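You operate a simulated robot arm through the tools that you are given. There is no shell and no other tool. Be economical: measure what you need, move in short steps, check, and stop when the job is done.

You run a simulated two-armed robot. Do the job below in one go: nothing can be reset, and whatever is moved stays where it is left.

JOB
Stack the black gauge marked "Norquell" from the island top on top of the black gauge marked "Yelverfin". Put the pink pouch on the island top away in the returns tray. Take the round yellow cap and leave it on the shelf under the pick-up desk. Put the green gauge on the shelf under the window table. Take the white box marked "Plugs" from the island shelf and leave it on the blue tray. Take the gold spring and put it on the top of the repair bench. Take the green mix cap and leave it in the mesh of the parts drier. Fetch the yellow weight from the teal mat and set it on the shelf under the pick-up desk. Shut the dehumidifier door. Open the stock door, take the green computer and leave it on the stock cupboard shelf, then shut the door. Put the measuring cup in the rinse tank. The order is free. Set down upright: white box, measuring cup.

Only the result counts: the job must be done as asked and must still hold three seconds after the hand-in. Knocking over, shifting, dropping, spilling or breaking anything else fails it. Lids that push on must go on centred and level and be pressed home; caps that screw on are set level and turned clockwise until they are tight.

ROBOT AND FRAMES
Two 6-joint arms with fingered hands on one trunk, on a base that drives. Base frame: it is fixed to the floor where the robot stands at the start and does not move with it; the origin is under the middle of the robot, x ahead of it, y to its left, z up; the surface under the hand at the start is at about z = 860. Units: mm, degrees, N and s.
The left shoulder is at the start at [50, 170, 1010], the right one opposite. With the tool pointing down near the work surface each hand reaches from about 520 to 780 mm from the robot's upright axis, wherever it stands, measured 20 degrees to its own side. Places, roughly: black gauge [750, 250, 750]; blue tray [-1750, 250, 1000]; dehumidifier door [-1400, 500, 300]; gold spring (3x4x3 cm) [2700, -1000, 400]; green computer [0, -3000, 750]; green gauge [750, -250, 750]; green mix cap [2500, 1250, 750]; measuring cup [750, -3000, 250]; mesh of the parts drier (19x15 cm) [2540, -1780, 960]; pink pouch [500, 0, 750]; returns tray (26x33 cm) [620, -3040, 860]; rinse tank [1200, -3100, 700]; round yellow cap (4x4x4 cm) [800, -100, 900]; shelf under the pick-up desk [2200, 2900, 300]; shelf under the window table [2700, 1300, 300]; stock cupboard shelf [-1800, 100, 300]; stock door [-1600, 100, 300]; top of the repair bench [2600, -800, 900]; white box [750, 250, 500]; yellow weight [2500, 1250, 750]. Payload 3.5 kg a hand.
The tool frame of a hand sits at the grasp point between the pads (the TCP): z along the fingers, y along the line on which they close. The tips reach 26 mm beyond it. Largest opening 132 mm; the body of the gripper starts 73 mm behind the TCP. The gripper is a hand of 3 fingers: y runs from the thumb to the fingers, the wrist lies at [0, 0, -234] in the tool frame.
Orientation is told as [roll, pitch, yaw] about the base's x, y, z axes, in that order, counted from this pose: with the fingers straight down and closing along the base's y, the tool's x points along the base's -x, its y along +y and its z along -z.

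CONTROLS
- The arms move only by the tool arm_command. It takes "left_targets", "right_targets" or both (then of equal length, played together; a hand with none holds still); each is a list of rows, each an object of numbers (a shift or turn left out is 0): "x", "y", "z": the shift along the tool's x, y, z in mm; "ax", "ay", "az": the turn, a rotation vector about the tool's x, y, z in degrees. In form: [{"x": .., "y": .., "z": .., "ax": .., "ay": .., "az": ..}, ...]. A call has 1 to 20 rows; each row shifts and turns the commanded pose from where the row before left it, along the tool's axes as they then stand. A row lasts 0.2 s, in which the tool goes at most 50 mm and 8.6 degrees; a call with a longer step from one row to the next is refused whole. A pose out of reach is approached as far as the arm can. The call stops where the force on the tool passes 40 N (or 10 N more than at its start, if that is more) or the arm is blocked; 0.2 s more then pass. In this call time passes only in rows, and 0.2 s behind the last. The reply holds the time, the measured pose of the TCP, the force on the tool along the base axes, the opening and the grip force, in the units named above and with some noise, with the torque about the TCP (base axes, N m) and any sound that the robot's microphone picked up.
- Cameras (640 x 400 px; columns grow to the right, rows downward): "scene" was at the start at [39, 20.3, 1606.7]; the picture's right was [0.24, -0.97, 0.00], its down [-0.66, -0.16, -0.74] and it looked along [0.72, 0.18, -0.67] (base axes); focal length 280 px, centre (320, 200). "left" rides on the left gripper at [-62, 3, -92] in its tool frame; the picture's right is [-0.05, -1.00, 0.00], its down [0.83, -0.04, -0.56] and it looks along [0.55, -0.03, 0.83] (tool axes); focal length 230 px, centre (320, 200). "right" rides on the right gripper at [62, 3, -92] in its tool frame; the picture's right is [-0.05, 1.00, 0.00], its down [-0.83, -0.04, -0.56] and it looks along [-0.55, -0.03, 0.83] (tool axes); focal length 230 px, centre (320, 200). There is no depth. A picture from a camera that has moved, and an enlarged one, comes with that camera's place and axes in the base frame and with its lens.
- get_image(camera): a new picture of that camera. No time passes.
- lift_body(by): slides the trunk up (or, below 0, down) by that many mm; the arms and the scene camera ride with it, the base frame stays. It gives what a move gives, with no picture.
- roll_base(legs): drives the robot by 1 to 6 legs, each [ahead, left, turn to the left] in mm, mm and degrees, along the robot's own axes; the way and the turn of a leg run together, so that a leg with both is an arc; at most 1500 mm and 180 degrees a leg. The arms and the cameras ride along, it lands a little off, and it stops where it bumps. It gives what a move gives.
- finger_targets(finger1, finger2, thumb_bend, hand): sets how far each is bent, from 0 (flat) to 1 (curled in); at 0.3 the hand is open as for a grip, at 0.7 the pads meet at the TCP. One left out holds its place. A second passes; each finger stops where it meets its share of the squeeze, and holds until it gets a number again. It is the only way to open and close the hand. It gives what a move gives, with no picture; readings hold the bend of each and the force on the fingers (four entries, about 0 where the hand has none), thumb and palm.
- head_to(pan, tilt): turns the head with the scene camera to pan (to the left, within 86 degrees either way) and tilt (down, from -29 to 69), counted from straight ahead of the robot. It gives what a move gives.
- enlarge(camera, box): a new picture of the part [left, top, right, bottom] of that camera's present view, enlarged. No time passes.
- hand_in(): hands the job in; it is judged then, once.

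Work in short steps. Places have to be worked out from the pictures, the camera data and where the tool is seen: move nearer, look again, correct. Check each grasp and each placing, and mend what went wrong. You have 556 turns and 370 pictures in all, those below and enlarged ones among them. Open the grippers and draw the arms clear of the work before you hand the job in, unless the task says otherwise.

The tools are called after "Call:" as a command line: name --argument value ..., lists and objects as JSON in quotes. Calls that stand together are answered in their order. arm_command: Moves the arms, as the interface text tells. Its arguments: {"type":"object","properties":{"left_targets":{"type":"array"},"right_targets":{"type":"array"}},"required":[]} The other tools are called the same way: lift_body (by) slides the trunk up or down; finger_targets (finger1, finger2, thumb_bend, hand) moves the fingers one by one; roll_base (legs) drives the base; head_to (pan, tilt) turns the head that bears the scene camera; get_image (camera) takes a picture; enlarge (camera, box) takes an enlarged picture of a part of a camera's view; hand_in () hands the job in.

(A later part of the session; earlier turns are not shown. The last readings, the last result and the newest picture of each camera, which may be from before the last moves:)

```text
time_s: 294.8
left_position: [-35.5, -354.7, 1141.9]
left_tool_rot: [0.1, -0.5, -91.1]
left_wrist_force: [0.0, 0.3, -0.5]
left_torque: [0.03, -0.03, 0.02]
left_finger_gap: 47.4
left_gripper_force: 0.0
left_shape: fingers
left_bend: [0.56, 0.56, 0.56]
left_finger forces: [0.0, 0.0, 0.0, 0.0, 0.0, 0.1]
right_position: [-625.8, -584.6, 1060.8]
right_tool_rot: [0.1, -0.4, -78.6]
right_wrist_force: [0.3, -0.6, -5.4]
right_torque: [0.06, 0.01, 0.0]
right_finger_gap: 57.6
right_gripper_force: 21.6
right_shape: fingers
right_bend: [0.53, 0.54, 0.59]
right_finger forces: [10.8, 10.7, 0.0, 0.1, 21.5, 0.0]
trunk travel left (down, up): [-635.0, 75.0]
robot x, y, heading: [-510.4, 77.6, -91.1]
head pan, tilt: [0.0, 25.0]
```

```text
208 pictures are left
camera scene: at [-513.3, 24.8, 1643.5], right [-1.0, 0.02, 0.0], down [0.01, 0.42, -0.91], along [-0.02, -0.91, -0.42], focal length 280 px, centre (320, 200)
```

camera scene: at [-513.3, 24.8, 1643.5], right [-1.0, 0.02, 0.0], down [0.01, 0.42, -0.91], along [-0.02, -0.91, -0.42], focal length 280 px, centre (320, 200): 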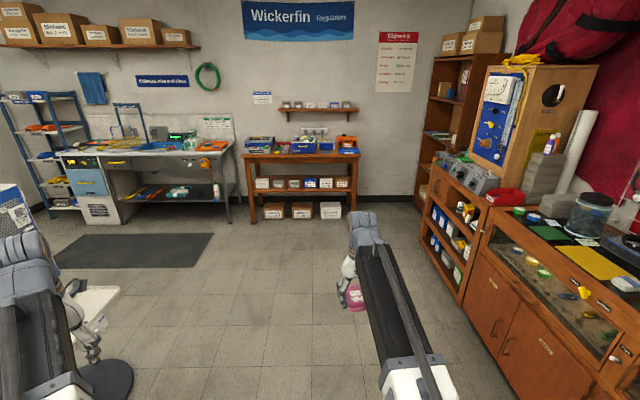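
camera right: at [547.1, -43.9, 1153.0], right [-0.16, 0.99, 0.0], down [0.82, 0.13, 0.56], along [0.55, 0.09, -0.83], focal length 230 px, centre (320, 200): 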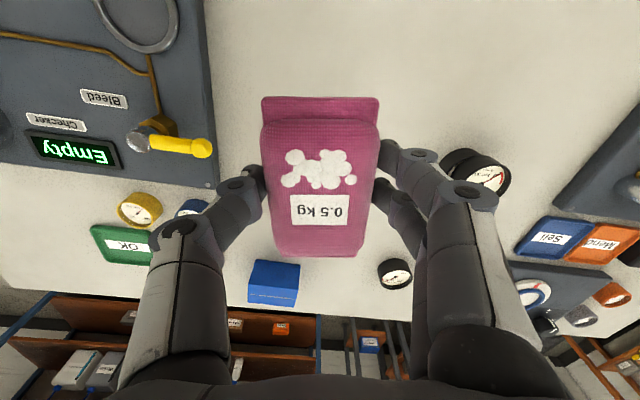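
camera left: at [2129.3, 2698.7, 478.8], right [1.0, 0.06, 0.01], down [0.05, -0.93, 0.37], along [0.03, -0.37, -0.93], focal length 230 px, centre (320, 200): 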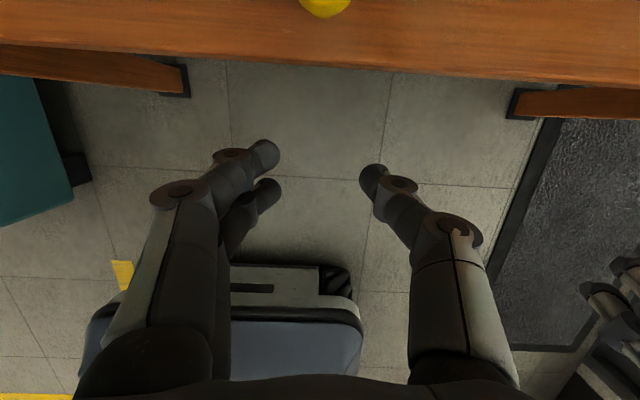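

Call:
enlarge --camera "scene" --box '[40, 90, 240, 230]'

Call:
enlarge --camera "scene" --box '[225, 90, 385, 230]'

Call:
enlarge --camera "scene" --box '[400, 40, 640, 400]'

```text
2.86 times, centred on (140, 160) of scene
camera zoom: at [-513.3, 24.8, 1643.5], right [-1.0, 0.02, 0.0], down [0.01, 0.42, -0.91], along [-0.02, -0.91, -0.42], focal length 801 px, centre (834, 314)
```

zoom: 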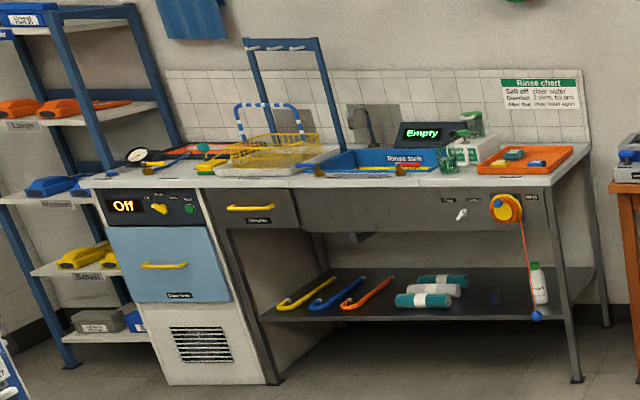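

```text
2.86 times, centred on (305, 160) of scene
camera zoom: at [-513.3, 24.8, 1643.5], right [-1.0, 0.02, 0.0], down [0.01, 0.42, -0.91], along [-0.02, -0.91, -0.42], focal length 801 px, centre (363, 314)
```

zoom: 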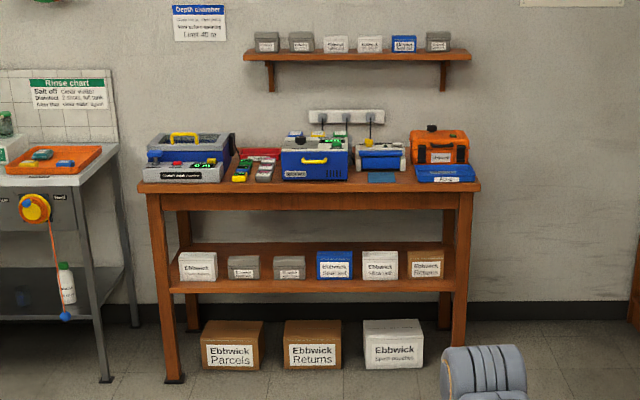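

```text
1.11 times, centred on (520, 220) of scene
camera zoom: at [-513.3, 24.8, 1643.5], right [-1.0, 0.02, 0.0], down [0.01, 0.42, -0.91], along [-0.02, -0.91, -0.42], focal length 312 px, centre (98, 178)
```

zoom: 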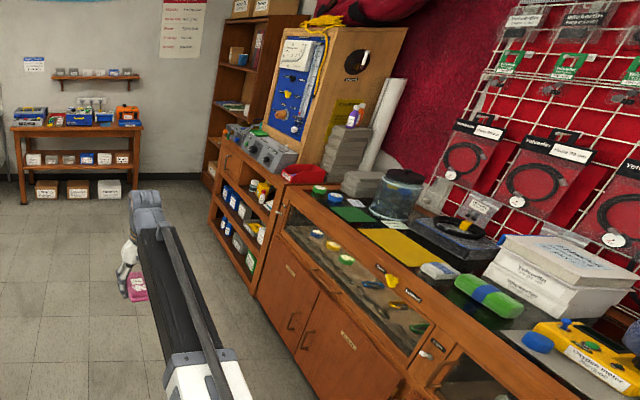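

Orange returns tray on the grey desk, cup on its lower shelf, blue rinse tank beside. Drive south then east.

Call:
roll_base --legs '[[1500, 0, 0.5], [500, 0, 0.5], [0, 1220, 0]]'

Call:
head_to --pan 0 --tilt 40

Call:
get_image --camera "scene"

```text
time_s: 310.6
left_position: [1195.9, -2351.2, 1141.4]
left_tool_rot: [0.1, -0.5, -90.2]
left_wrist_force: [1.0, 0.5, -0.8]
left_torque: [-0.01, 0.0, 0.02]
left_finger_gap: 47.4
left_gripper_force: 0.0
left_shape: fingers
left_bend: [0.56, 0.56, 0.56]
left_finger forces: [0.0, 0.0, 0.1, 0.1, 0.0, 0.1]
right_position: [607.2, -2589.6, 1061.4]
right_tool_rot: [-0.1, -0.4, -77.9]
right_wrist_force: [0.9, 0.2, -4.0]
right_torque: [0.04, -0.03, 0.01]
right_finger_gap: 57.5
right_gripper_force: 21.2
right_shape: fingers
right_bend: [0.53, 0.54, 0.59]
right_finger forces: [10.8, 10.7, 0.1, 0.0, 21.4, 0.1]
trunk travel left (down, up): [-635.0, 75.0]
robot x, y, heading: [709.3, -1929.5, -90.1]
head pan, tilt: [0.0, 25.0]
```

```text
time_s: 311.4
left_position: [1194.8, -2350.6, 1142.6]
left_tool_rot: [0.0, -0.5, -90.1]
left_wrist_force: [-0.2, 0.1, 0.2]
left_torque: [-0.01, -0.02, 0.01]
left_finger_gap: 47.4
left_gripper_force: 0.0
left_shape: fingers
left_bend: [0.56, 0.56, 0.56]
left_finger forces: [0.0, 0.1, 0.0, 0.1, 0.0, 0.0]
right_position: [606.9, -2589.2, 1060.7]
right_tool_rot: [0.1, -0.3, -77.9]
right_wrist_force: [-0.3, -0.5, -5.0]
right_torque: [0.08, 0.03, 0.01]
right_finger_gap: 57.7
right_gripper_force: 20.9
right_shape: fingers
right_bend: [0.53, 0.54, 0.59]
right_finger forces: [10.7, 10.7, 0.1, 0.0, 21.5, 0.0]
trunk travel left (down, up): [-635.0, 75.0]
robot x, y, heading: [713.5, -1927.0, -90.3]
head pan, tilt: [0.0, 40.0]
```

```text
204 pictures are left
camera scene: at [711.6, -1971.3, 1620.3], right [-1.0, 0.0, 0.0], down [0.0, 0.64, -0.77], along [0.0, -0.77, -0.64], focal length 280 px, centre (320, 200)
```

scene: 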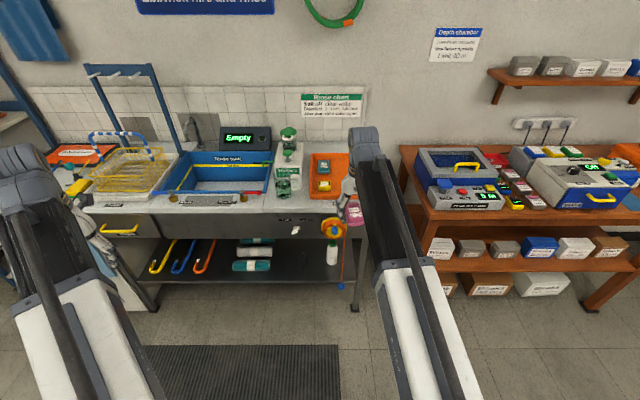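

Call:
enlarge --camera "scene" --box '[260, 120, 380, 220]'

Call:
enlarge --camera "scene" --box '[140, 210, 380, 310]'

Call:
get_image --camera "right"

```text
4.00 times, centred on (320, 170) of scene
camera zoom: at [711.6, -1971.3, 1620.3], right [-1.0, 0.0, 0.0], down [0.0, 0.64, -0.77], along [0.0, -0.77, -0.64], focal length 1122 px, centre (320, 320)
```

zoom: 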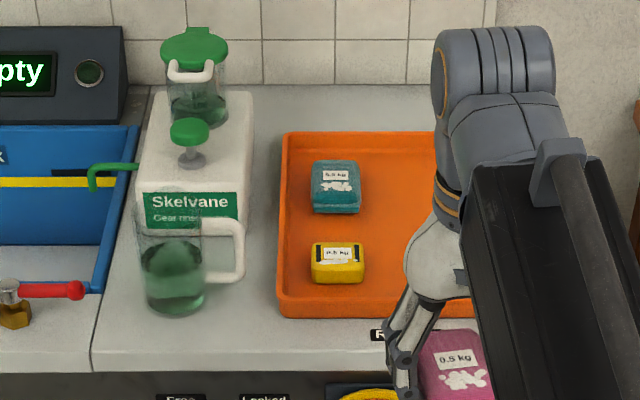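

```text
2.67 times, centred on (260, 260) of scene
camera zoom: at [711.6, -1971.3, 1620.3], right [-1.0, 0.0, 0.0], down [0.0, 0.64, -0.77], along [0.0, -0.77, -0.64], focal length 748 px, centre (480, 40)
```

zoom: 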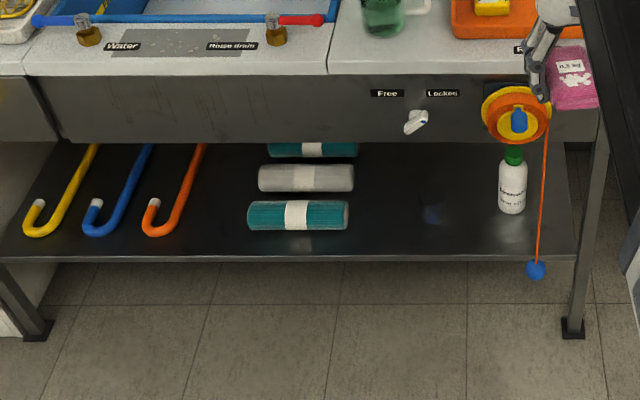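

```text
201 pictures are left
camera right: at [597.2, -2527.6, 1152.5], right [0.99, 0.16, 0.0], down [0.13, -0.82, 0.56], along [0.09, -0.55, -0.83], focal length 230 px, centre (320, 200)
```

right: 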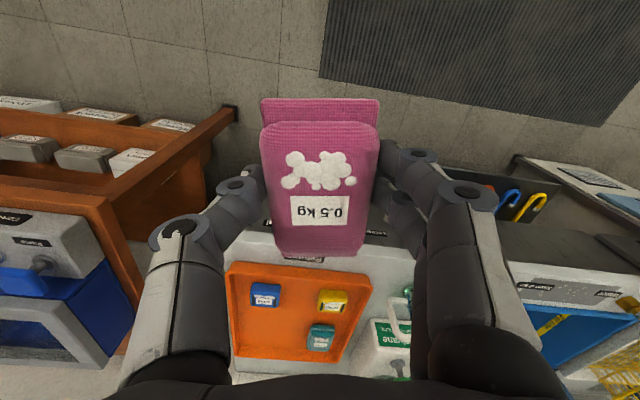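

Orange tray: free quadrant at about [565,-3115]. Drive 490 ahead and look down.

Call:
roll_base --legs '[[490, 0, 0]]'

Call:
get_image --camera "right"

Call:
get_image --camera "scene"

```text
time_s: 314.3
left_position: [1188.2, -2854.0, 1141.4]
left_tool_rot: [0.0, -0.5, -90.6]
left_wrist_force: [-0.5, 0.5, -0.3]
left_torque: [0.02, 0.02, 0.01]
left_finger_gap: 47.1
left_gripper_force: 0.1
left_shape: fingers
left_bend: [0.56, 0.56, 0.56]
left_finger forces: [0.0, 0.0, 0.0, 0.1, 0.1, 0.0]
right_position: [599.3, -3088.4, 1060.5]
right_tool_rot: [0.0, -0.3, -78.4]
right_wrist_force: [-0.4, 0.2, -5.1]
right_torque: [0.05, -0.02, 0.0]
right_finger_gap: 57.6
right_gripper_force: 20.8
right_shape: fingers
right_bend: [0.53, 0.54, 0.59]
right_finger forces: [10.8, 10.8, 0.1, 0.0, 21.4, 0.0]
trunk travel left (down, up): [-635.0, 75.0]
robot x, y, heading: [708.4, -2422.8, -90.5]
head pan, tilt: [0.0, 40.0]
```

```text
200 pictures are left
camera right: at [590.5, -3026.9, 1152.2], right [0.99, 0.15, 0.0], down [0.13, -0.82, 0.56], along [0.09, -0.55, -0.83], focal length 230 px, centre (320, 200)
```

right: 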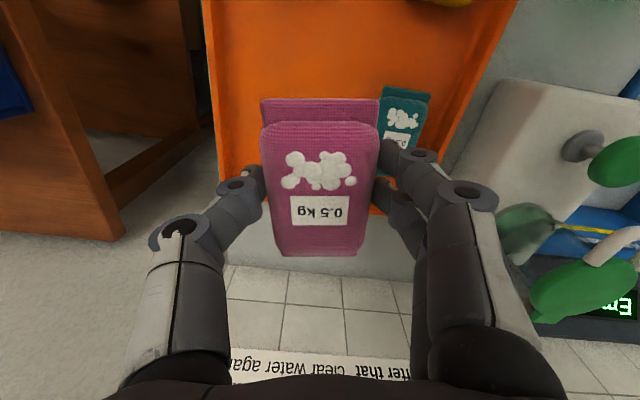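

```text
199 pictures are left
camera scene: at [708.1, -2471.5, 1620.2], right [-1.0, 0.01, 0.0], down [0.01, 0.64, -0.77], along [-0.01, -0.77, -0.64], focal length 280 px, centre (320, 200)
```

scene: 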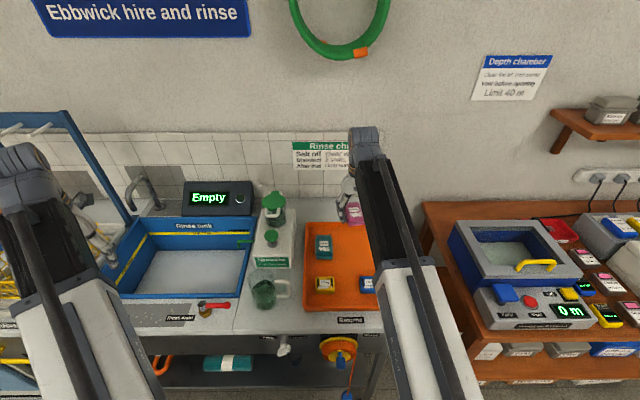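

Spot below is free. Lower the pouch into the tray.

Call:
arm_command --right_targets '[{"y": -10, "z": 40}, {"z": 40}, {"z": 40}]'

Call:
arm_command --right_targets '[{"z": 15}, {"z": 8}]'

Call:
arm_command --right_targets '[{"z": 5}, {"z": 5}]'

Call:
get_image --camera "right"

```text
time_s: 315.1
left_position: [1188.1, -2854.7, 1141.6]
left_tool_rot: [-0.1, -0.5, -90.6]
left_wrist_force: [0.2, 0.3, 0.8]
left_torque: [-0.01, -0.03, 0.03]
left_finger_gap: 47.2
left_gripper_force: 0.0
left_shape: fingers
left_bend: [0.56, 0.56, 0.56]
left_finger forces: [0.0, 0.0, 0.1, 0.1, 0.0, 0.1]
right_position: [590.5, -3091.5, 943.0]
right_tool_rot: [0.0, -0.3, -78.3]
right_wrist_force: [-0.1, -0.3, -4.9]
right_torque: [0.07, 0.03, 0.0]
right_finger_gap: 57.8
right_gripper_force: 21.9
right_shape: fingers
right_bend: [0.53, 0.54, 0.59]
right_finger forces: [10.9, 10.7, 0.0, 0.0, 21.7, 0.0]
trunk travel left (down, up): [-635.0, 75.0]
robot x, y, heading: [711.2, -2425.7, -90.3]
head pan, tilt: [0.0, 40.0]
```

```text
time_s: 315.7
left_position: [1189.2, -2853.6, 1140.5]
left_tool_rot: [0.0, -0.5, -90.7]
left_wrist_force: [-0.3, 0.1, -1.0]
left_torque: [-0.03, 0.0, 0.03]
left_finger_gap: 47.3
left_gripper_force: 0.1
left_shape: fingers
left_bend: [0.56, 0.56, 0.56]
left_finger forces: [0.1, 0.1, 0.1, 0.0, 0.0, 0.0]
right_position: [590.9, -3092.0, 918.9]
right_tool_rot: [-0.1, -0.5, -78.3]
right_wrist_force: [0.7, -0.6, -4.9]
right_torque: [0.06, 0.05, 0.03]
right_finger_gap: 57.7
right_gripper_force: 21.8
right_shape: fingers
right_bend: [0.53, 0.54, 0.59]
right_finger forces: [10.9, 10.8, 0.0, 0.0, 21.7, 0.0]
trunk travel left (down, up): [-635.0, 75.0]
robot x, y, heading: [710.2, -2426.0, -90.6]
head pan, tilt: [0.0, 40.0]
```

```text
time_s: 316.3
left_position: [1187.1, -2852.9, 1140.8]
left_tool_rot: [-0.1, -0.5, -90.6]
left_wrist_force: [0.4, 0.4, -0.2]
left_torque: [0.03, 0.0, 0.0]
left_finger_gap: 47.4
left_gripper_force: 0.1
left_shape: fingers
left_bend: [0.56, 0.56, 0.56]
left_finger forces: [0.1, 0.1, 0.1, 0.0, 0.0, 0.0]
right_position: [590.8, -3091.7, 908.1]
right_tool_rot: [-0.1, -0.3, -78.3]
right_wrist_force: [0.5, 0.6, -5.2]
right_torque: [0.05, 0.03, 0.0]
right_finger_gap: 57.7
right_gripper_force: 21.9
right_shape: fingers
right_bend: [0.53, 0.54, 0.59]
right_finger forces: [10.9, 10.8, 0.0, 0.0, 21.7, 0.1]
trunk travel left (down, up): [-635.0, 75.0]
robot x, y, heading: [711.0, -2425.3, -90.3]
head pan, tilt: [0.0, 40.0]
```

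```text
198 pictures are left
camera right: at [580.7, -3030.0, 999.2], right [0.99, 0.15, 0.0], down [0.13, -0.82, 0.56], along [0.09, -0.55, -0.83], focal length 230 px, centre (320, 200)
```

right: 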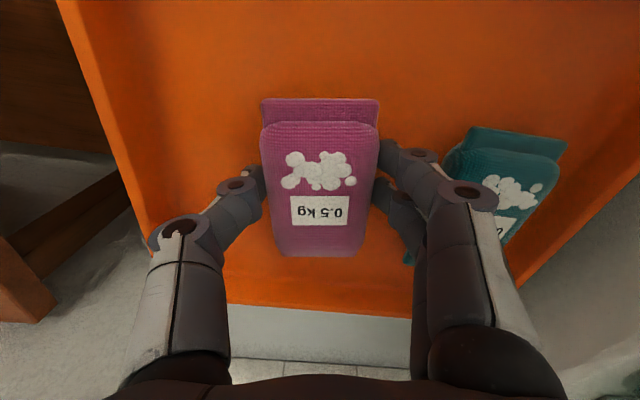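

Continue lowering to contact.

Call:
arm_command --right_targets '[{"z": 5}]'

Call:
arm_command --right_targets '[{"z": 4}]'

Call:
arm_command --right_targets '[{"z": 4}]'

```text
time_s: 316.7
left_position: [1188.5, -2852.7, 1141.0]
left_tool_rot: [0.1, -0.4, -90.6]
left_wrist_force: [-0.4, -1.0, -0.5]
left_torque: [0.0, 0.0, -0.02]
left_finger_gap: 47.6
left_gripper_force: 0.1
left_shape: fingers
left_bend: [0.56, 0.56, 0.56]
left_finger forces: [0.0, 0.0, 0.1, 0.0, 0.0, 0.0]
right_position: [590.1, -3091.7, 903.3]
right_tool_rot: [0.0, -0.5, -78.3]
right_wrist_force: [-0.4, -0.3, -5.3]
right_torque: [0.05, 0.04, 0.01]
right_finger_gap: 57.5
right_gripper_force: 22.0
right_shape: fingers
right_bend: [0.53, 0.54, 0.59]
right_finger forces: [10.9, 10.7, 0.0, 0.0, 21.8, 0.0]
trunk travel left (down, up): [-635.0, 75.0]
robot x, y, heading: [709.1, -2428.1, -90.4]
head pan, tilt: [0.0, 40.0]
```

```text
time_s: 317.1
left_position: [1187.6, -2852.8, 1142.9]
left_tool_rot: [0.0, -0.5, -90.6]
left_wrist_force: [1.1, 0.4, -0.7]
left_torque: [-0.02, 0.01, 0.0]
left_finger_gap: 47.2
left_gripper_force: 0.0
left_shape: fingers
left_bend: [0.56, 0.56, 0.56]
left_finger forces: [0.0, 0.0, 0.0, 0.1, 0.1, 0.0]
right_position: [591.2, -3092.4, 900.4]
right_tool_rot: [0.1, -0.6, -78.3]
right_wrist_force: [-0.4, 0.3, 7.5]
right_torque: [0.04, -0.14, 0.01]
right_finger_gap: 57.6
right_gripper_force: 22.7
right_shape: fingers
right_bend: [0.53, 0.54, 0.6]
right_finger forces: [10.8, 11.2, 0.0, 0.0, 22.4, 0.0]
trunk travel left (down, up): [-635.0, 75.0]
robot x, y, heading: [711.8, -2425.0, -90.3]
head pan, tilt: [0.0, 40.0]
```

```text
time_s: 317.5
left_position: [1188.2, -2851.7, 1142.4]
left_tool_rot: [0.0, -0.6, -90.7]
left_wrist_force: [-0.3, -0.6, 0.1]
left_torque: [-0.01, 0.04, -0.04]
left_finger_gap: 47.6
left_gripper_force: 0.1
left_shape: fingers
left_bend: [0.56, 0.56, 0.56]
left_finger forces: [0.0, 0.0, 0.0, 0.0, 0.1, 0.0]
right_position: [591.4, -3091.0, 899.8]
right_tool_rot: [0.0, -0.7, -78.2]
right_wrist_force: [-0.8, 1.8, 29.3]
right_torque: [0.01, -0.09, -0.01]
right_finger_gap: 57.1
right_gripper_force: 24.4
right_shape: fingers
right_bend: [0.55, 0.56, 0.61]
right_finger forces: [11.7, 12.3, 0.0, 0.0, 24.6, 0.0]
trunk travel left (down, up): [-635.0, 75.0]
robot x, y, heading: [709.4, -2428.0, -90.5]
head pan, tilt: [0.0, 40.0]
```

Contact at the tray floor. Release and rise.

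Call:
arm_command --right_targets '[{"z": -3}]'

Call:
finger_targets --hand "right" --finger1 0.46 --finger2 0.47 --thumb_bend 0.5

Call:
arm_command --right_targets '[{"z": -20}, {"z": -45}, {"z": -45}, {"z": -45}]'

Call:
get_image --camera "right"

```text
time_s: 317.9
left_position: [1189.0, -2852.0, 1141.6]
left_tool_rot: [-0.1, -0.5, -90.7]
left_wrist_force: [0.2, 0.2, 0.2]
left_torque: [-0.02, 0.0, -0.02]
left_finger_gap: 47.2
left_gripper_force: 0.1
left_shape: fingers
left_bend: [0.56, 0.56, 0.56]
left_finger forces: [0.0, 0.0, 0.1, 0.1, 0.0, 0.0]
right_position: [591.6, -3090.1, 898.6]
right_tool_rot: [-0.1, -0.7, -78.3]
right_wrist_force: [0.5, -3.3, 25.6]
right_torque: [-0.11, -0.11, -0.01]
right_finger_gap: 57.4
right_gripper_force: 23.8
right_shape: fingers
right_bend: [0.55, 0.56, 0.61]
right_finger forces: [11.8, 12.3, 0.0, 0.1, 24.0, 0.0]
trunk travel left (down, up): [-635.0, 75.0]
robot x, y, heading: [712.1, -2426.9, -90.5]
head pan, tilt: [0.0, 40.0]
```

```text
time_s: 318.9
left_position: [1187.5, -2851.6, 1140.9]
left_tool_rot: [0.0, -0.5, -90.6]
left_wrist_force: [0.4, -0.6, -1.0]
left_torque: [0.01, 0.02, 0.01]
left_finger_gap: 47.4
left_gripper_force: 0.1
left_shape: fingers
left_bend: [0.56, 0.56, 0.56]
left_finger forces: [0.0, 0.0, 0.0, 0.0, 0.0, 0.0]
right_position: [590.9, -3090.4, 898.4]
right_tool_rot: [-0.1, -0.3, -78.3]
right_wrist_force: [2.5, 0.8, 18.2]
right_torque: [-0.1, 0.73, -0.05]
right_finger_gap: 72.2
right_gripper_force: 8.6
right_shape: fingers
right_bend: [0.46, 0.47, 0.51]
right_finger forces: [0.1, 0.0, 0.0, 0.0, 18.3, 0.0]
trunk travel left (down, up): [-635.0, 75.0]
robot x, y, heading: [710.7, -2421.3, -90.3]
head pan, tilt: [0.0, 40.0]
```

```text
time_s: 319.9
left_position: [1188.2, -2853.2, 1141.6]
left_tool_rot: [0.0, -0.5, -90.6]
left_wrist_force: [-0.3, -0.3, -0.8]
left_torque: [0.0, -0.01, 0.0]
left_finger_gap: 47.4
left_gripper_force: 0.0
left_shape: fingers
left_bend: [0.56, 0.56, 0.56]
left_finger forces: [0.0, 0.0, 0.1, 0.1, 0.1, 0.1]
right_position: [589.2, -3089.4, 1053.3]
right_tool_rot: [-0.1, -0.4, -78.3]
right_wrist_force: [-0.3, 0.2, 0.1]
right_torque: [-0.02, 0.0, 0.02]
right_finger_gap: 73.8
right_gripper_force: 0.0
right_shape: fingers
right_bend: [0.46, 0.47, 0.5]
right_finger forces: [0.0, 0.0, 0.1, 0.0, 0.0, 0.1]
trunk travel left (down, up): [-635.0, 75.0]
robot x, y, heading: [712.3, -2424.6, -90.6]
head pan, tilt: [0.0, 40.0]
```

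```text
197 pictures are left
camera right: at [579.1, -3028.5, 1145.9], right [0.99, 0.15, 0.0], down [0.13, -0.82, 0.56], along [0.09, -0.55, -0.83], focal length 230 px, centre (320, 200)
```

right: 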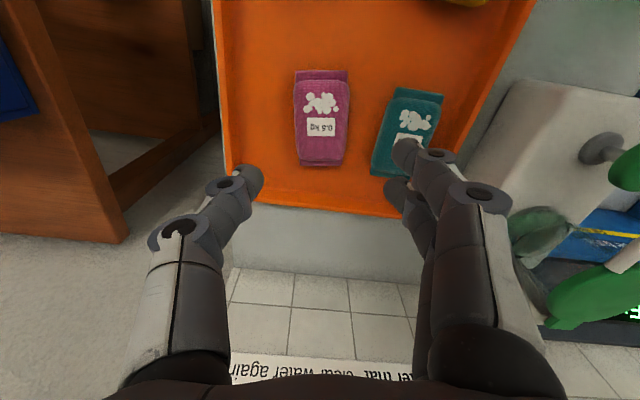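

Pouch is in the tray. Back off, lower, and look for the measuring cup on the lower shelf.

Call:
roll_base --legs '[[-430, 0, 0.5]]'

Call:
lift_body --by -400

Call:
head_to --pan 0 --tilt 25

Call:
enlarge --camera "scene" --box '[140, 160, 420, 320]'

```text
time_s: 322.6
left_position: [1193.4, -2409.8, 1141.6]
left_tool_rot: [0.0, -0.5, -90.5]
left_wrist_force: [0.7, 0.5, -0.3]
left_torque: [-0.02, 0.01, 0.02]
left_finger_gap: 47.5
left_gripper_force: 0.0
left_shape: fingers
left_bend: [0.56, 0.56, 0.56]
left_finger forces: [0.0, 0.0, 0.0, 0.1, 0.0, 0.1]
right_position: [593.9, -2647.3, 1053.5]
right_tool_rot: [0.0, -0.4, -78.1]
right_wrist_force: [-0.4, 0.7, -0.6]
right_torque: [-0.02, 0.0, 0.01]
right_finger_gap: 73.9
right_gripper_force: 0.0
right_shape: fingers
right_bend: [0.46, 0.47, 0.5]
right_finger forces: [0.0, 0.0, 0.0, 0.0, 0.0, 0.1]
trunk travel left (down, up): [-635.0, 75.0]
robot x, y, heading: [714.1, -1981.7, -90.3]
head pan, tilt: [0.0, 40.0]
```

```text
time_s: 326.4
left_position: [1192.9, -2410.0, 740.8]
left_tool_rot: [0.0, -0.5, -90.5]
left_wrist_force: [0.8, -0.1, 0.1]
left_torque: [0.01, -0.02, -0.01]
left_finger_gap: 47.4
left_gripper_force: 0.1
left_shape: fingers
left_bend: [0.56, 0.56, 0.56]
left_finger forces: [0.1, 0.0, 0.0, 0.1, 0.0, 0.0]
right_position: [594.7, -2647.2, 654.1]
right_tool_rot: [0.0, -0.3, -78.2]
right_wrist_force: [0.8, 0.6, -0.2]
right_torque: [0.02, 0.04, -0.01]
right_finger_gap: 73.8
right_gripper_force: 0.0
right_shape: fingers
right_bend: [0.46, 0.47, 0.5]
right_finger forces: [0.0, 0.1, 0.0, 0.1, 0.0, 0.0]
trunk travel left (down, up): [-235.0, 475.0]
robot x, y, heading: [718.9, -1980.4, -90.5]
head pan, tilt: [0.0, 40.0]
```

```text
time_s: 327.2
left_position: [1192.8, -2410.6, 740.7]
left_tool_rot: [0.0, -0.6, -90.5]
left_wrist_force: [0.6, 0.0, -0.2]
left_torque: [0.02, -0.04, 0.0]
left_finger_gap: 47.3
left_gripper_force: 0.1
left_shape: fingers
left_bend: [0.56, 0.56, 0.56]
left_finger forces: [0.1, 0.1, 0.1, 0.0, 0.1, 0.1]
right_position: [593.8, -2648.8, 653.6]
right_tool_rot: [0.1, -0.4, -78.2]
right_wrist_force: [-1.0, -0.7, 0.1]
right_torque: [0.02, -0.02, 0.03]
right_finger_gap: 73.9
right_gripper_force: 0.1
right_shape: fingers
right_bend: [0.46, 0.47, 0.5]
right_finger forces: [0.1, 0.1, 0.1, 0.1, 0.1, 0.0]
trunk travel left (down, up): [-235.0, 475.0]
robot x, y, heading: [715.3, -1984.9, -90.7]
head pan, tilt: [0.0, 25.0]
```

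```text
2.29 times, centred on (280, 240) of scene
camera zoom: at [712.0, -2035.1, 1243.6], right [-1.0, 0.01, 0.0], down [0.0, 0.42, -0.91], along [-0.01, -0.91, -0.42], focal length 641 px, centre (411, 109)
```

zoom: 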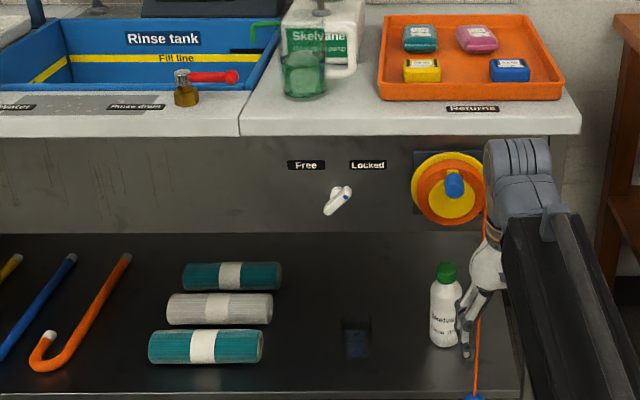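

Call:
enlarge --camera "scene" --box '[240, 230, 300, 290]'

Call:
arm_command --right_targets '[{"az": 6}, {"az": 6}, {"y": 45}, {"y": 45}, {"y": 45}]'

Call:
get_image --camera "right"

```text
6.67 times, centred on (270, 260) of scene
camera zoom: at [712.0, -2035.1, 1243.6], right [-1.0, 0.01, 0.0], down [0.0, 0.42, -0.91], along [-0.01, -0.91, -0.42], focal length 1869 px, centre (653, -200)
```

zoom: 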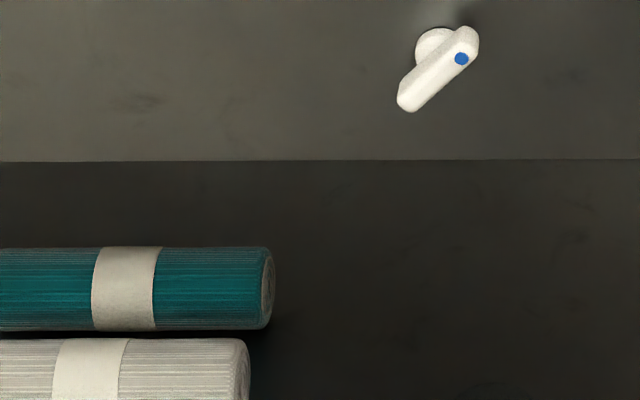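

```text
time_s: 328.4
left_position: [1192.5, -2410.2, 741.4]
left_tool_rot: [0.0, -0.6, -90.5]
left_wrist_force: [0.5, 0.1, -0.2]
left_torque: [-0.04, 0.03, -0.02]
left_finger_gap: 47.3
left_gripper_force: 0.1
left_shape: fingers
left_bend: [0.56, 0.56, 0.56]
left_finger forces: [0.0, 0.0, 0.0, 0.0, 0.1, 0.0]
right_position: [727.0, -2649.5, 654.1]
right_tool_rot: [0.1, -0.4, -90.2]
right_wrist_force: [-0.8, -0.1, -0.9]
right_torque: [0.04, -0.03, 0.02]
right_finger_gap: 73.9
right_gripper_force: 0.0
right_shape: fingers
right_bend: [0.46, 0.47, 0.5]
right_finger forces: [0.1, 0.0, 0.1, 0.0, 0.0, 0.0]
trunk travel left (down, up): [-235.0, 475.0]
robot x, y, heading: [712.9, -1980.7, -90.6]
head pan, tilt: [0.0, 25.0]
```

```text
194 pictures are left
camera right: at [730.8, -2586.5, 746.6], right [1.0, -0.06, 0.0], down [-0.05, -0.83, 0.56], along [-0.03, -0.56, -0.83], focal length 230 px, centre (320, 200)
```

right: 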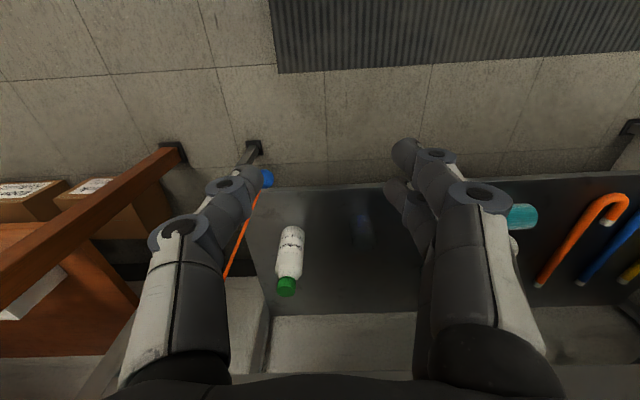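

Call:
enlarge --camera "right" --box '[320, 190, 410, 260]'

Call:
enlarge --camera "scene" --box '[265, 275, 325, 325]'

```text
5.71 times, centred on (365, 225) of right
camera zoom: at [730.8, -2586.5, 746.6], right [1.0, -0.06, 0.0], down [-0.05, -0.83, 0.56], along [-0.03, -0.56, -0.83], focal length 1315 px, centre (63, 57)
```

zoom: 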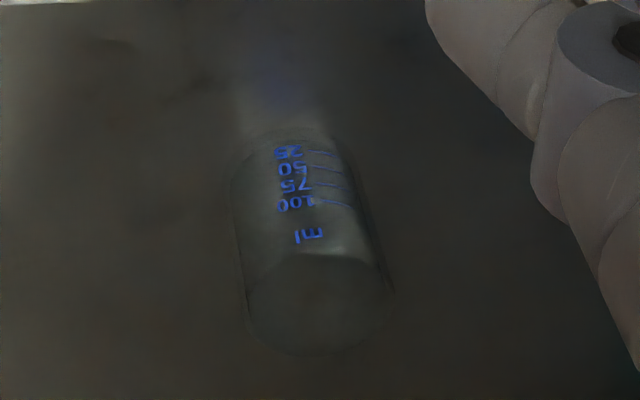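

```text
8.00 times, centred on (295, 300) of scene
camera zoom: at [711.8, -2035.1, 1243.6], right [-1.0, 0.01, 0.0], down [0.0, 0.42, -0.91], along [-0.01, -0.91, -0.42], focal length 2243 px, centre (520, -600)
```

zoom: 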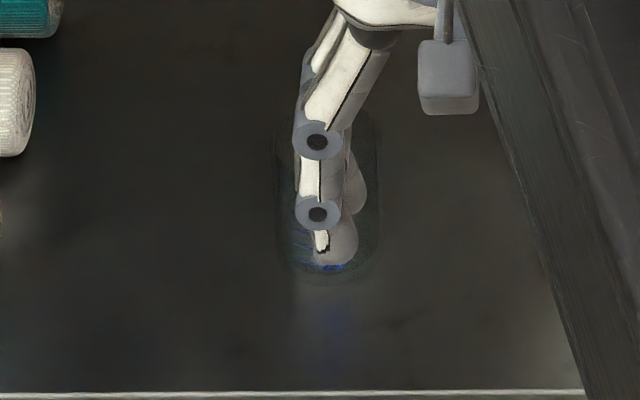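

Measuring cup: clear, ~57 mm wide, ~90 tall, at ≈[808,-2965] on shelf z≈280. Strafe so the right hand lines up; tilt 15°, open wide.

Call:
roll_base --legs '[[0, 185, 0.6]]'

Call:
lift_body --by -170

Call:
finger_targets --hand "right" --finger1 0.38 --finger2 0.38 --thumb_bend 0.38

Call:
arm_command --right_targets '[{"ay": -7.5}, {"ay": -7.5}]'

Call:
get_image --camera "right"

Call:
get_image --camera "scene"

```text
time_s: 329.9
left_position: [1381.4, -2407.8, 740.9]
left_tool_rot: [0.0, -0.5, -90.2]
left_wrist_force: [0.1, -0.4, -0.4]
left_torque: [0.0, -0.04, 0.03]
left_finger_gap: 47.3
left_gripper_force: 0.2
left_shape: fingers
left_bend: [0.56, 0.56, 0.56]
left_finger forces: [0.1, 0.0, 0.0, 0.0, 0.0, 0.0]
right_position: [917.9, -2649.5, 653.5]
right_tool_rot: [0.1, -0.3, -89.8]
right_wrist_force: [-0.2, -0.3, -0.5]
right_torque: [0.02, 0.0, -0.02]
right_finger_gap: 74.1
right_gripper_force: 0.1
right_shape: fingers
right_bend: [0.46, 0.47, 0.5]
right_finger forces: [0.0, 0.1, 0.0, 0.0, 0.0, 0.1]
trunk travel left (down, up): [-235.0, 475.0]
robot x, y, heading: [899.5, -1986.4, -90.2]
head pan, tilt: [0.0, 25.0]
```

```text
time_s: 331.8
left_position: [1380.1, -2408.1, 570.7]
left_tool_rot: [0.0, -0.5, -90.1]
left_wrist_force: [-0.6, 0.2, 0.7]
left_torque: [0.02, -0.01, 0.0]
left_finger_gap: 47.6
left_gripper_force: 0.0
left_shape: fingers
left_bend: [0.56, 0.56, 0.56]
left_finger forces: [0.0, 0.0, 0.0, 0.1, 0.0, 0.0]
right_position: [917.1, -2648.7, 485.2]
right_tool_rot: [0.0, -0.4, -89.8]
right_wrist_force: [0.9, 0.3, 0.5]
right_torque: [-0.01, -0.01, -0.02]
right_finger_gap: 74.1
right_gripper_force: 0.0
right_shape: fingers
right_bend: [0.46, 0.47, 0.5]
right_finger forces: [0.0, 0.0, 0.1, 0.1, 0.0, 0.1]
trunk travel left (down, up): [-65.0, 645.0]
robot x, y, heading: [898.5, -1984.7, -89.9]
head pan, tilt: [0.0, 25.0]
```

```text
time_s: 332.8
left_position: [1380.8, -2408.8, 571.3]
left_tool_rot: [0.0, -0.5, -90.1]
left_wrist_force: [0.9, -0.1, -0.4]
left_torque: [-0.03, 0.04, 0.03]
left_finger_gap: 47.4
left_gripper_force: 0.0
left_shape: fingers
left_bend: [0.56, 0.56, 0.56]
left_finger forces: [0.0, 0.1, 0.0, 0.0, 0.0, 0.0]
right_position: [917.4, -2648.6, 484.9]
right_tool_rot: [0.1, -0.4, -89.8]
right_wrist_force: [-0.6, 0.5, -0.4]
right_torque: [0.03, 0.0, 0.03]
right_finger_gap: 107.5
right_gripper_force: 0.1
right_shape: fingers
right_bend: [0.38, 0.38, 0.38]
right_finger forces: [0.1, 0.0, 0.1, 0.0, 0.0, 0.0]
trunk travel left (down, up): [-65.0, 645.0]
robot x, y, heading: [895.9, -1985.1, -90.2]
head pan, tilt: [0.0, 25.0]
```

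```text
time_s: 333.4
left_position: [1380.3, -2405.8, 572.3]
left_tool_rot: [0.0, -0.6, -90.2]
left_wrist_force: [-0.8, 0.2, 0.1]
left_torque: [0.03, -0.01, -0.03]
left_finger_gap: 47.3
left_gripper_force: 0.1
left_shape: fingers
left_bend: [0.56, 0.56, 0.56]
left_finger forces: [0.1, 0.1, 0.1, 0.0, 0.0, 0.0]
right_position: [917.3, -2648.8, 485.7]
right_tool_rot: [0.1, -15.5, -89.8]
right_wrist_force: [0.3, -0.3, 0.0]
right_torque: [0.01, 0.04, 0.02]
right_finger_gap: 107.7
right_gripper_force: 0.0
right_shape: fingers
right_bend: [0.38, 0.38, 0.38]
right_finger forces: [0.1, 0.0, 0.0, 0.1, 0.0, 0.1]
trunk travel left (down, up): [-65.0, 645.0]
robot x, y, heading: [899.5, -1985.4, -90.1]
head pan, tilt: [0.0, 25.0]
```

```text
191 pictures are left
camera right: at [920.3, -2565.0, 557.6], right [1.0, -0.05, 0.02], down [-0.04, -0.65, 0.76], along [-0.02, -0.76, -0.65], focal length 230 px, centre (320, 200)
```

right: 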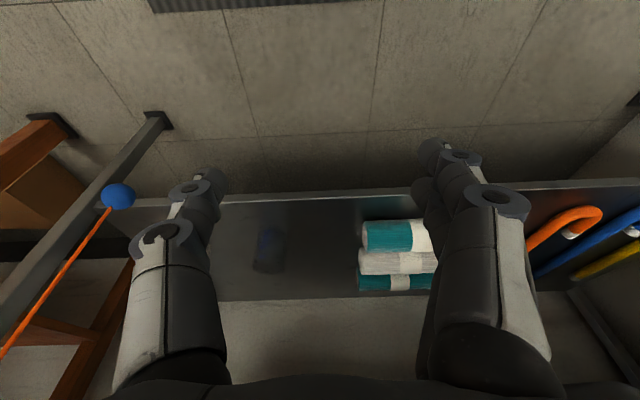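

```text
190 pictures are left
camera scene: at [897.4, -2036.0, 1073.6], right [-1.0, 0.0, 0.0], down [0.0, 0.42, -0.91], along [0.0, -0.91, -0.42], focal length 280 px, centre (320, 200)
```

scene: 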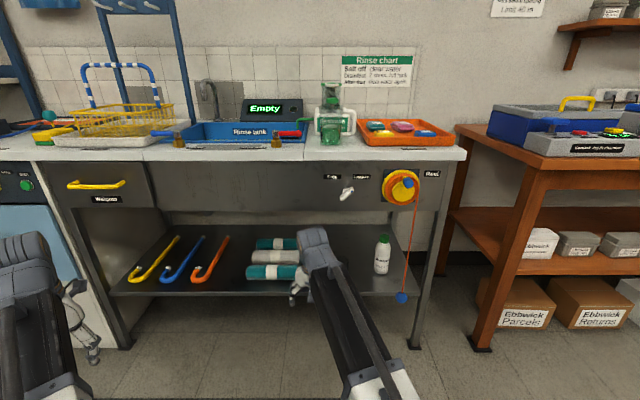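

Call:
enlarge --camera "right" --box '[210, 190, 330, 300]'

Call:
enlarge --camera "scene" --box '[310, 220, 410, 310]'

```text
3.64 times, centred on (270, 245) of right
camera zoom: at [920.3, -2565.0, 557.6], right [1.0, -0.05, 0.02], down [-0.04, -0.65, 0.76], along [-0.02, -0.76, -0.65], focal length 837 px, centre (502, 36)
```

zoom: 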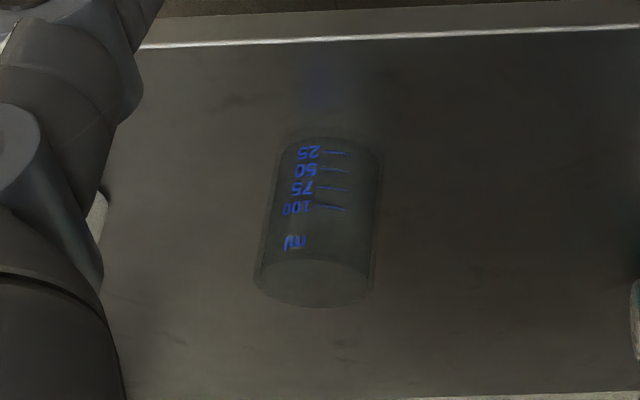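

```text
4.44 times, centred on (360, 265) of scene
camera zoom: at [897.4, -2036.0, 1073.6], right [-1.0, 0.0, 0.0], down [0.0, 0.42, -0.91], along [0.0, -0.91, -0.42], focal length 1246 px, centre (142, -89)
```

zoom: 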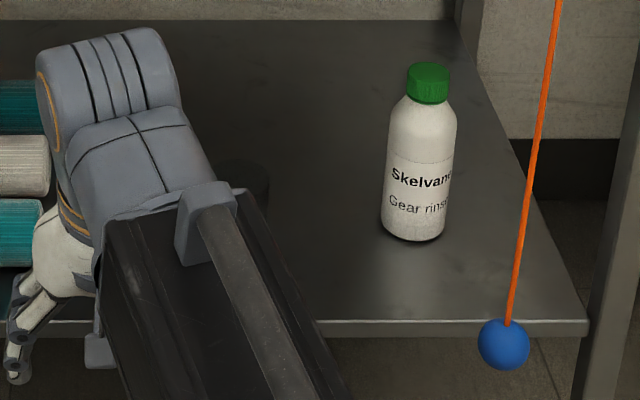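

Refined: cup ≈ [812,-2957], rim z≈380, shelf ≈302. Move laterally, lower to z≈350, then drive in 200.

Call:
arm_command --right_targets '[{"y": -45}, {"y": -45}, {"y": -15}, {"x": 12, "z": 43.4}, {"x": 12, "z": 43.4}, {"x": 12, "z": 43.4}]'

Call:
roll_base --legs '[[200, 0, 0]]'

Call:
enlarge --camera "right" --box '[160, 80, 480, 280]'

Call:
get_image --camera "scene"

```text
time_s: 334.8
left_position: [1381.5, -2407.3, 570.0]
left_tool_rot: [0.0, -0.6, -90.0]
left_wrist_force: [-0.7, 0.1, 0.4]
left_torque: [0.01, -0.01, -0.03]
left_finger_gap: 47.3
left_gripper_force: 0.1
left_shape: fingers
left_bend: [0.56, 0.56, 0.56]
left_finger forces: [0.0, 0.0, 0.0, 0.1, 0.1, 0.0]
right_position: [812.2, -2651.0, 349.1]
right_tool_rot: [0.0, -15.5, -89.8]
right_wrist_force: [0.8, -0.1, -0.2]
right_torque: [0.01, 0.0, 0.02]
right_finger_gap: 107.5
right_gripper_force: 0.1
right_shape: fingers
right_bend: [0.38, 0.38, 0.38]
right_finger forces: [0.1, 0.1, 0.0, 0.0, 0.0, 0.1]
trunk travel left (down, up): [-65.0, 645.0]
robot x, y, heading: [896.7, -1979.2, -90.1]
head pan, tilt: [0.0, 25.0]
```

```text
time_s: 336.5
left_position: [1378.4, -2612.6, 572.4]
left_tool_rot: [0.0, -0.5, -90.2]
left_wrist_force: [-0.8, -0.3, 0.3]
left_torque: [0.02, -0.03, -0.03]
left_finger_gap: 47.6
left_gripper_force: 0.0
left_shape: fingers
left_bend: [0.56, 0.56, 0.56]
left_finger forces: [0.1, 0.0, 0.0, 0.0, 0.0, 0.0]
right_position: [810.8, -2855.4, 347.9]
right_tool_rot: [0.1, -15.4, -89.9]
right_wrist_force: [0.3, 0.4, 0.0]
right_torque: [-0.02, 0.04, 0.0]
right_finger_gap: 107.9
right_gripper_force: 0.2
right_shape: fingers
right_bend: [0.38, 0.38, 0.38]
right_finger forces: [0.0, 0.0, 0.1, 0.0, 0.1, 0.0]
trunk travel left (down, up): [-65.0, 645.0]
robot x, y, heading: [898.4, -2186.1, -90.5]
head pan, tilt: [0.0, 25.0]
```

```text
2.00 times, centred on (320, 180) of right
camera zoom: at [812.1, -2771.0, 421.7], right [1.0, -0.05, 0.02], down [-0.04, -0.65, 0.76], along [-0.03, -0.76, -0.66], focal length 460 px, centre (320, 240)
```

zoom: 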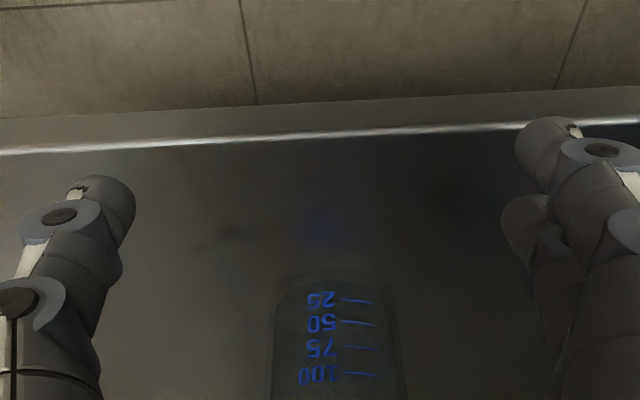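

```text
186 pictures are left
camera scene: at [896.7, -2240.5, 1073.6], right [-1.0, 0.0, 0.0], down [0.0, 0.42, -0.91], along [0.0, -0.91, -0.42], focal length 280 px, centre (320, 200)
```

scene: 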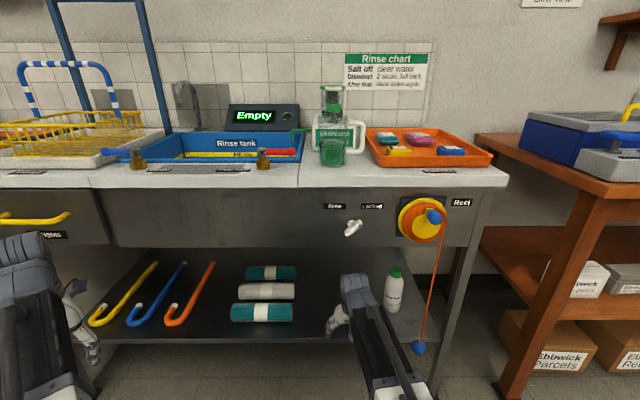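

Call:
roll_base --legs '[[93, 0, 0]]'

Call:
get_image --camera "right"

```text
time_s: 337.6
left_position: [1378.7, -2704.7, 571.8]
left_tool_rot: [-0.1, -0.5, -90.1]
left_wrist_force: [0.3, -0.1, -0.1]
left_torque: [0.02, -0.01, 0.02]
left_finger_gap: 47.2
left_gripper_force: 0.1
left_shape: fingers
left_bend: [0.56, 0.56, 0.56]
left_finger forces: [0.1, 0.0, 0.0, 0.0, 0.0, 0.0]
right_position: [808.5, -2945.8, 349.1]
right_tool_rot: [0.1, -15.3, -90.0]
right_wrist_force: [-0.5, 0.3, 0.0]
right_torque: [0.0, -0.03, -0.01]
right_finger_gap: 107.9
right_gripper_force: 0.1
right_shape: fingers
right_bend: [0.38, 0.38, 0.38]
right_finger forces: [0.0, 0.1, 0.1, 0.1, 0.0, 0.1]
trunk travel left (down, up): [-65.0, 645.0]
robot x, y, heading: [901.8, -2277.5, -90.2]
head pan, tilt: [0.0, 25.0]
```

```text
185 pictures are left
camera right: at [811.6, -2862.1, 421.7], right [1.0, -0.05, 0.02], down [-0.04, -0.65, 0.76], along [-0.03, -0.76, -0.66], focal length 230 px, centre (320, 200)
```

right: 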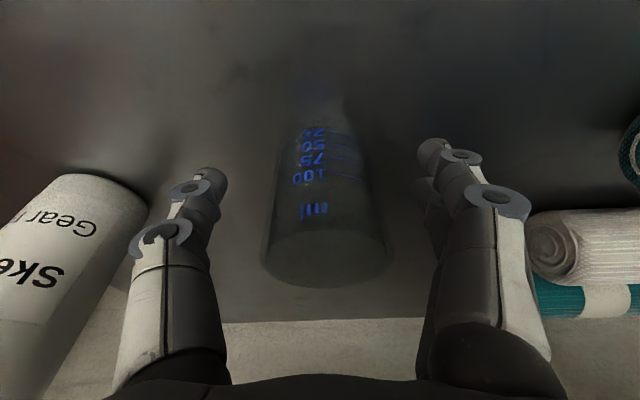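

Cup centred between the fingers. Close gently.

Call:
arm_command --right_targets '[{"x": -5, "y": 2, "z": 1.3}]'

Call:
finger_targets --hand "right" --finger1 0.61 --finger2 0.61 --thumb_bend 0.63

Call:
get_image --camera "right"

```text
time_s: 338.0
left_position: [1378.2, -2705.2, 570.7]
left_tool_rot: [-0.1, -0.5, -90.2]
left_wrist_force: [0.7, -0.7, 0.8]
left_torque: [0.01, -0.01, 0.0]
left_finger_gap: 47.5
left_gripper_force: 0.1
left_shape: fingers
left_bend: [0.56, 0.56, 0.56]
left_finger forces: [0.0, 0.1, 0.0, 0.1, 0.0, 0.0]
right_position: [811.2, -2951.4, 349.4]
right_tool_rot: [0.1, -15.5, -90.1]
right_wrist_force: [0.9, 0.5, 0.6]
right_torque: [0.01, -0.03, 0.03]
right_finger_gap: 108.1
right_gripper_force: 0.1
right_shape: fingers
right_bend: [0.38, 0.38, 0.38]
right_finger forces: [0.0, 0.0, 0.0, 0.0, 0.0, 0.0]
trunk travel left (down, up): [-65.0, 645.0]
robot x, y, heading: [900.7, -2279.3, -90.1]
head pan, tilt: [0.0, 25.0]
```

```text
time_s: 339.0
left_position: [1378.5, -2705.0, 571.6]
left_tool_rot: [0.0, -0.4, -90.3]
left_wrist_force: [0.7, 0.3, -0.1]
left_torque: [0.0, 0.0, 0.02]
left_finger_gap: 47.5
left_gripper_force: 0.1
left_shape: fingers
left_bend: [0.56, 0.56, 0.56]
left_finger forces: [0.0, 0.0, 0.1, 0.0, 0.1, 0.0]
right_position: [811.1, -2951.2, 348.5]
right_tool_rot: [0.1, -15.4, -90.0]
right_wrist_force: [-0.1, 0.6, -0.1]
right_torque: [-0.01, 0.01, -0.02]
right_finger_gap: 54.8
right_gripper_force: 11.3
right_shape: fingers
right_bend: [0.54, 0.54, 0.57]
right_finger forces: [5.5, 6.1, 0.0, 0.0, 11.3, 0.0]
trunk travel left (down, up): [-65.0, 645.0]
robot x, y, heading: [896.1, -2281.0, -90.5]
head pan, tilt: [0.0, 25.0]
```

```text
184 pictures are left
camera right: at [814.1, -2867.6, 421.8], right [1.0, -0.05, 0.02], down [-0.04, -0.65, 0.76], along [-0.03, -0.76, -0.66], focal length 230 px, centre (320, 200)
```

right: 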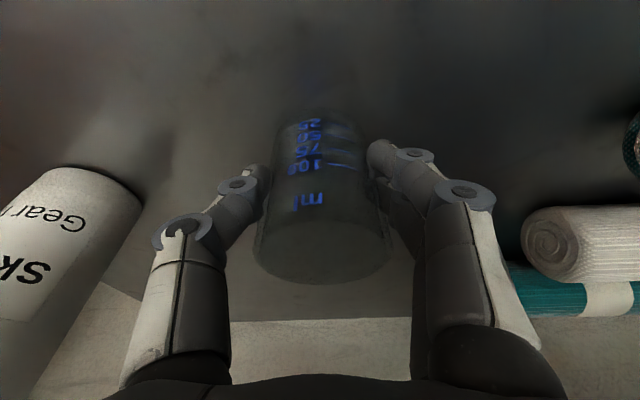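

Gripped (11 N, 55 mm). Lift 20 mm, back out.

Call:
arm_command --right_targets '[{"x": -5.3, "z": -19.3}]'

Call:
roll_base --legs '[[-380, 0, 0]]'

Call:
get_image --camera "right"

```text
time_s: 339.4
left_position: [1377.3, -2704.5, 571.5]
left_tool_rot: [0.1, -0.6, -90.3]
left_wrist_force: [-0.6, 0.6, -0.1]
left_torque: [0.03, -0.03, 0.02]
left_finger_gap: 47.5
left_gripper_force: 0.1
left_shape: fingers
left_bend: [0.56, 0.56, 0.56]
left_finger forces: [0.0, 0.1, 0.0, 0.0, 0.1, 0.0]
right_position: [810.6, -2951.1, 368.7]
right_tool_rot: [0.0, -15.4, -89.9]
right_wrist_force: [0.2, -1.1, -0.4]
right_torque: [0.01, -0.03, 0.02]
right_finger_gap: 54.4
right_gripper_force: 11.4
right_shape: fingers
right_bend: [0.54, 0.54, 0.57]
right_finger forces: [5.6, 6.2, 0.0, 0.0, 11.3, 0.0]
trunk travel left (down, up): [-65.0, 645.0]
robot x, y, heading: [899.0, -2277.2, -90.2]
head pan, tilt: [0.0, 25.0]
```

```text
time_s: 341.8
left_position: [1380.3, -2322.9, 571.7]
left_tool_rot: [0.1, -0.4, -90.1]
left_wrist_force: [0.1, 0.5, -0.2]
left_torque: [0.0, -0.02, 0.02]
left_finger_gap: 47.5
left_gripper_force: 0.2
left_shape: fingers
left_bend: [0.56, 0.56, 0.56]
left_finger forces: [0.1, 0.0, 0.0, 0.0, 0.0, 0.0]
right_position: [813.9, -2571.0, 368.6]
right_tool_rot: [0.1, -15.5, -90.0]
right_wrist_force: [0.1, -0.6, -0.3]
right_torque: [-0.02, 0.03, 0.02]
right_finger_gap: 54.6
right_gripper_force: 11.7
right_shape: fingers
right_bend: [0.54, 0.54, 0.57]
right_finger forces: [5.5, 6.1, 0.1, 0.1, 11.3, 0.1]
trunk travel left (down, up): [-65.0, 645.0]
robot x, y, heading: [900.9, -1900.1, -90.2]
head pan, tilt: [0.0, 25.0]
```

```text
183 pictures are left
camera right: at [815.4, -2486.5, 441.9], right [1.0, -0.05, 0.02], down [-0.04, -0.65, 0.76], along [-0.03, -0.76, -0.66], focal length 230 px, centre (320, 200)
```

right: 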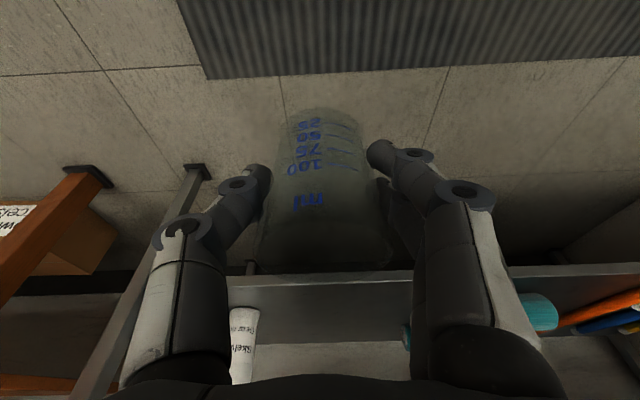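

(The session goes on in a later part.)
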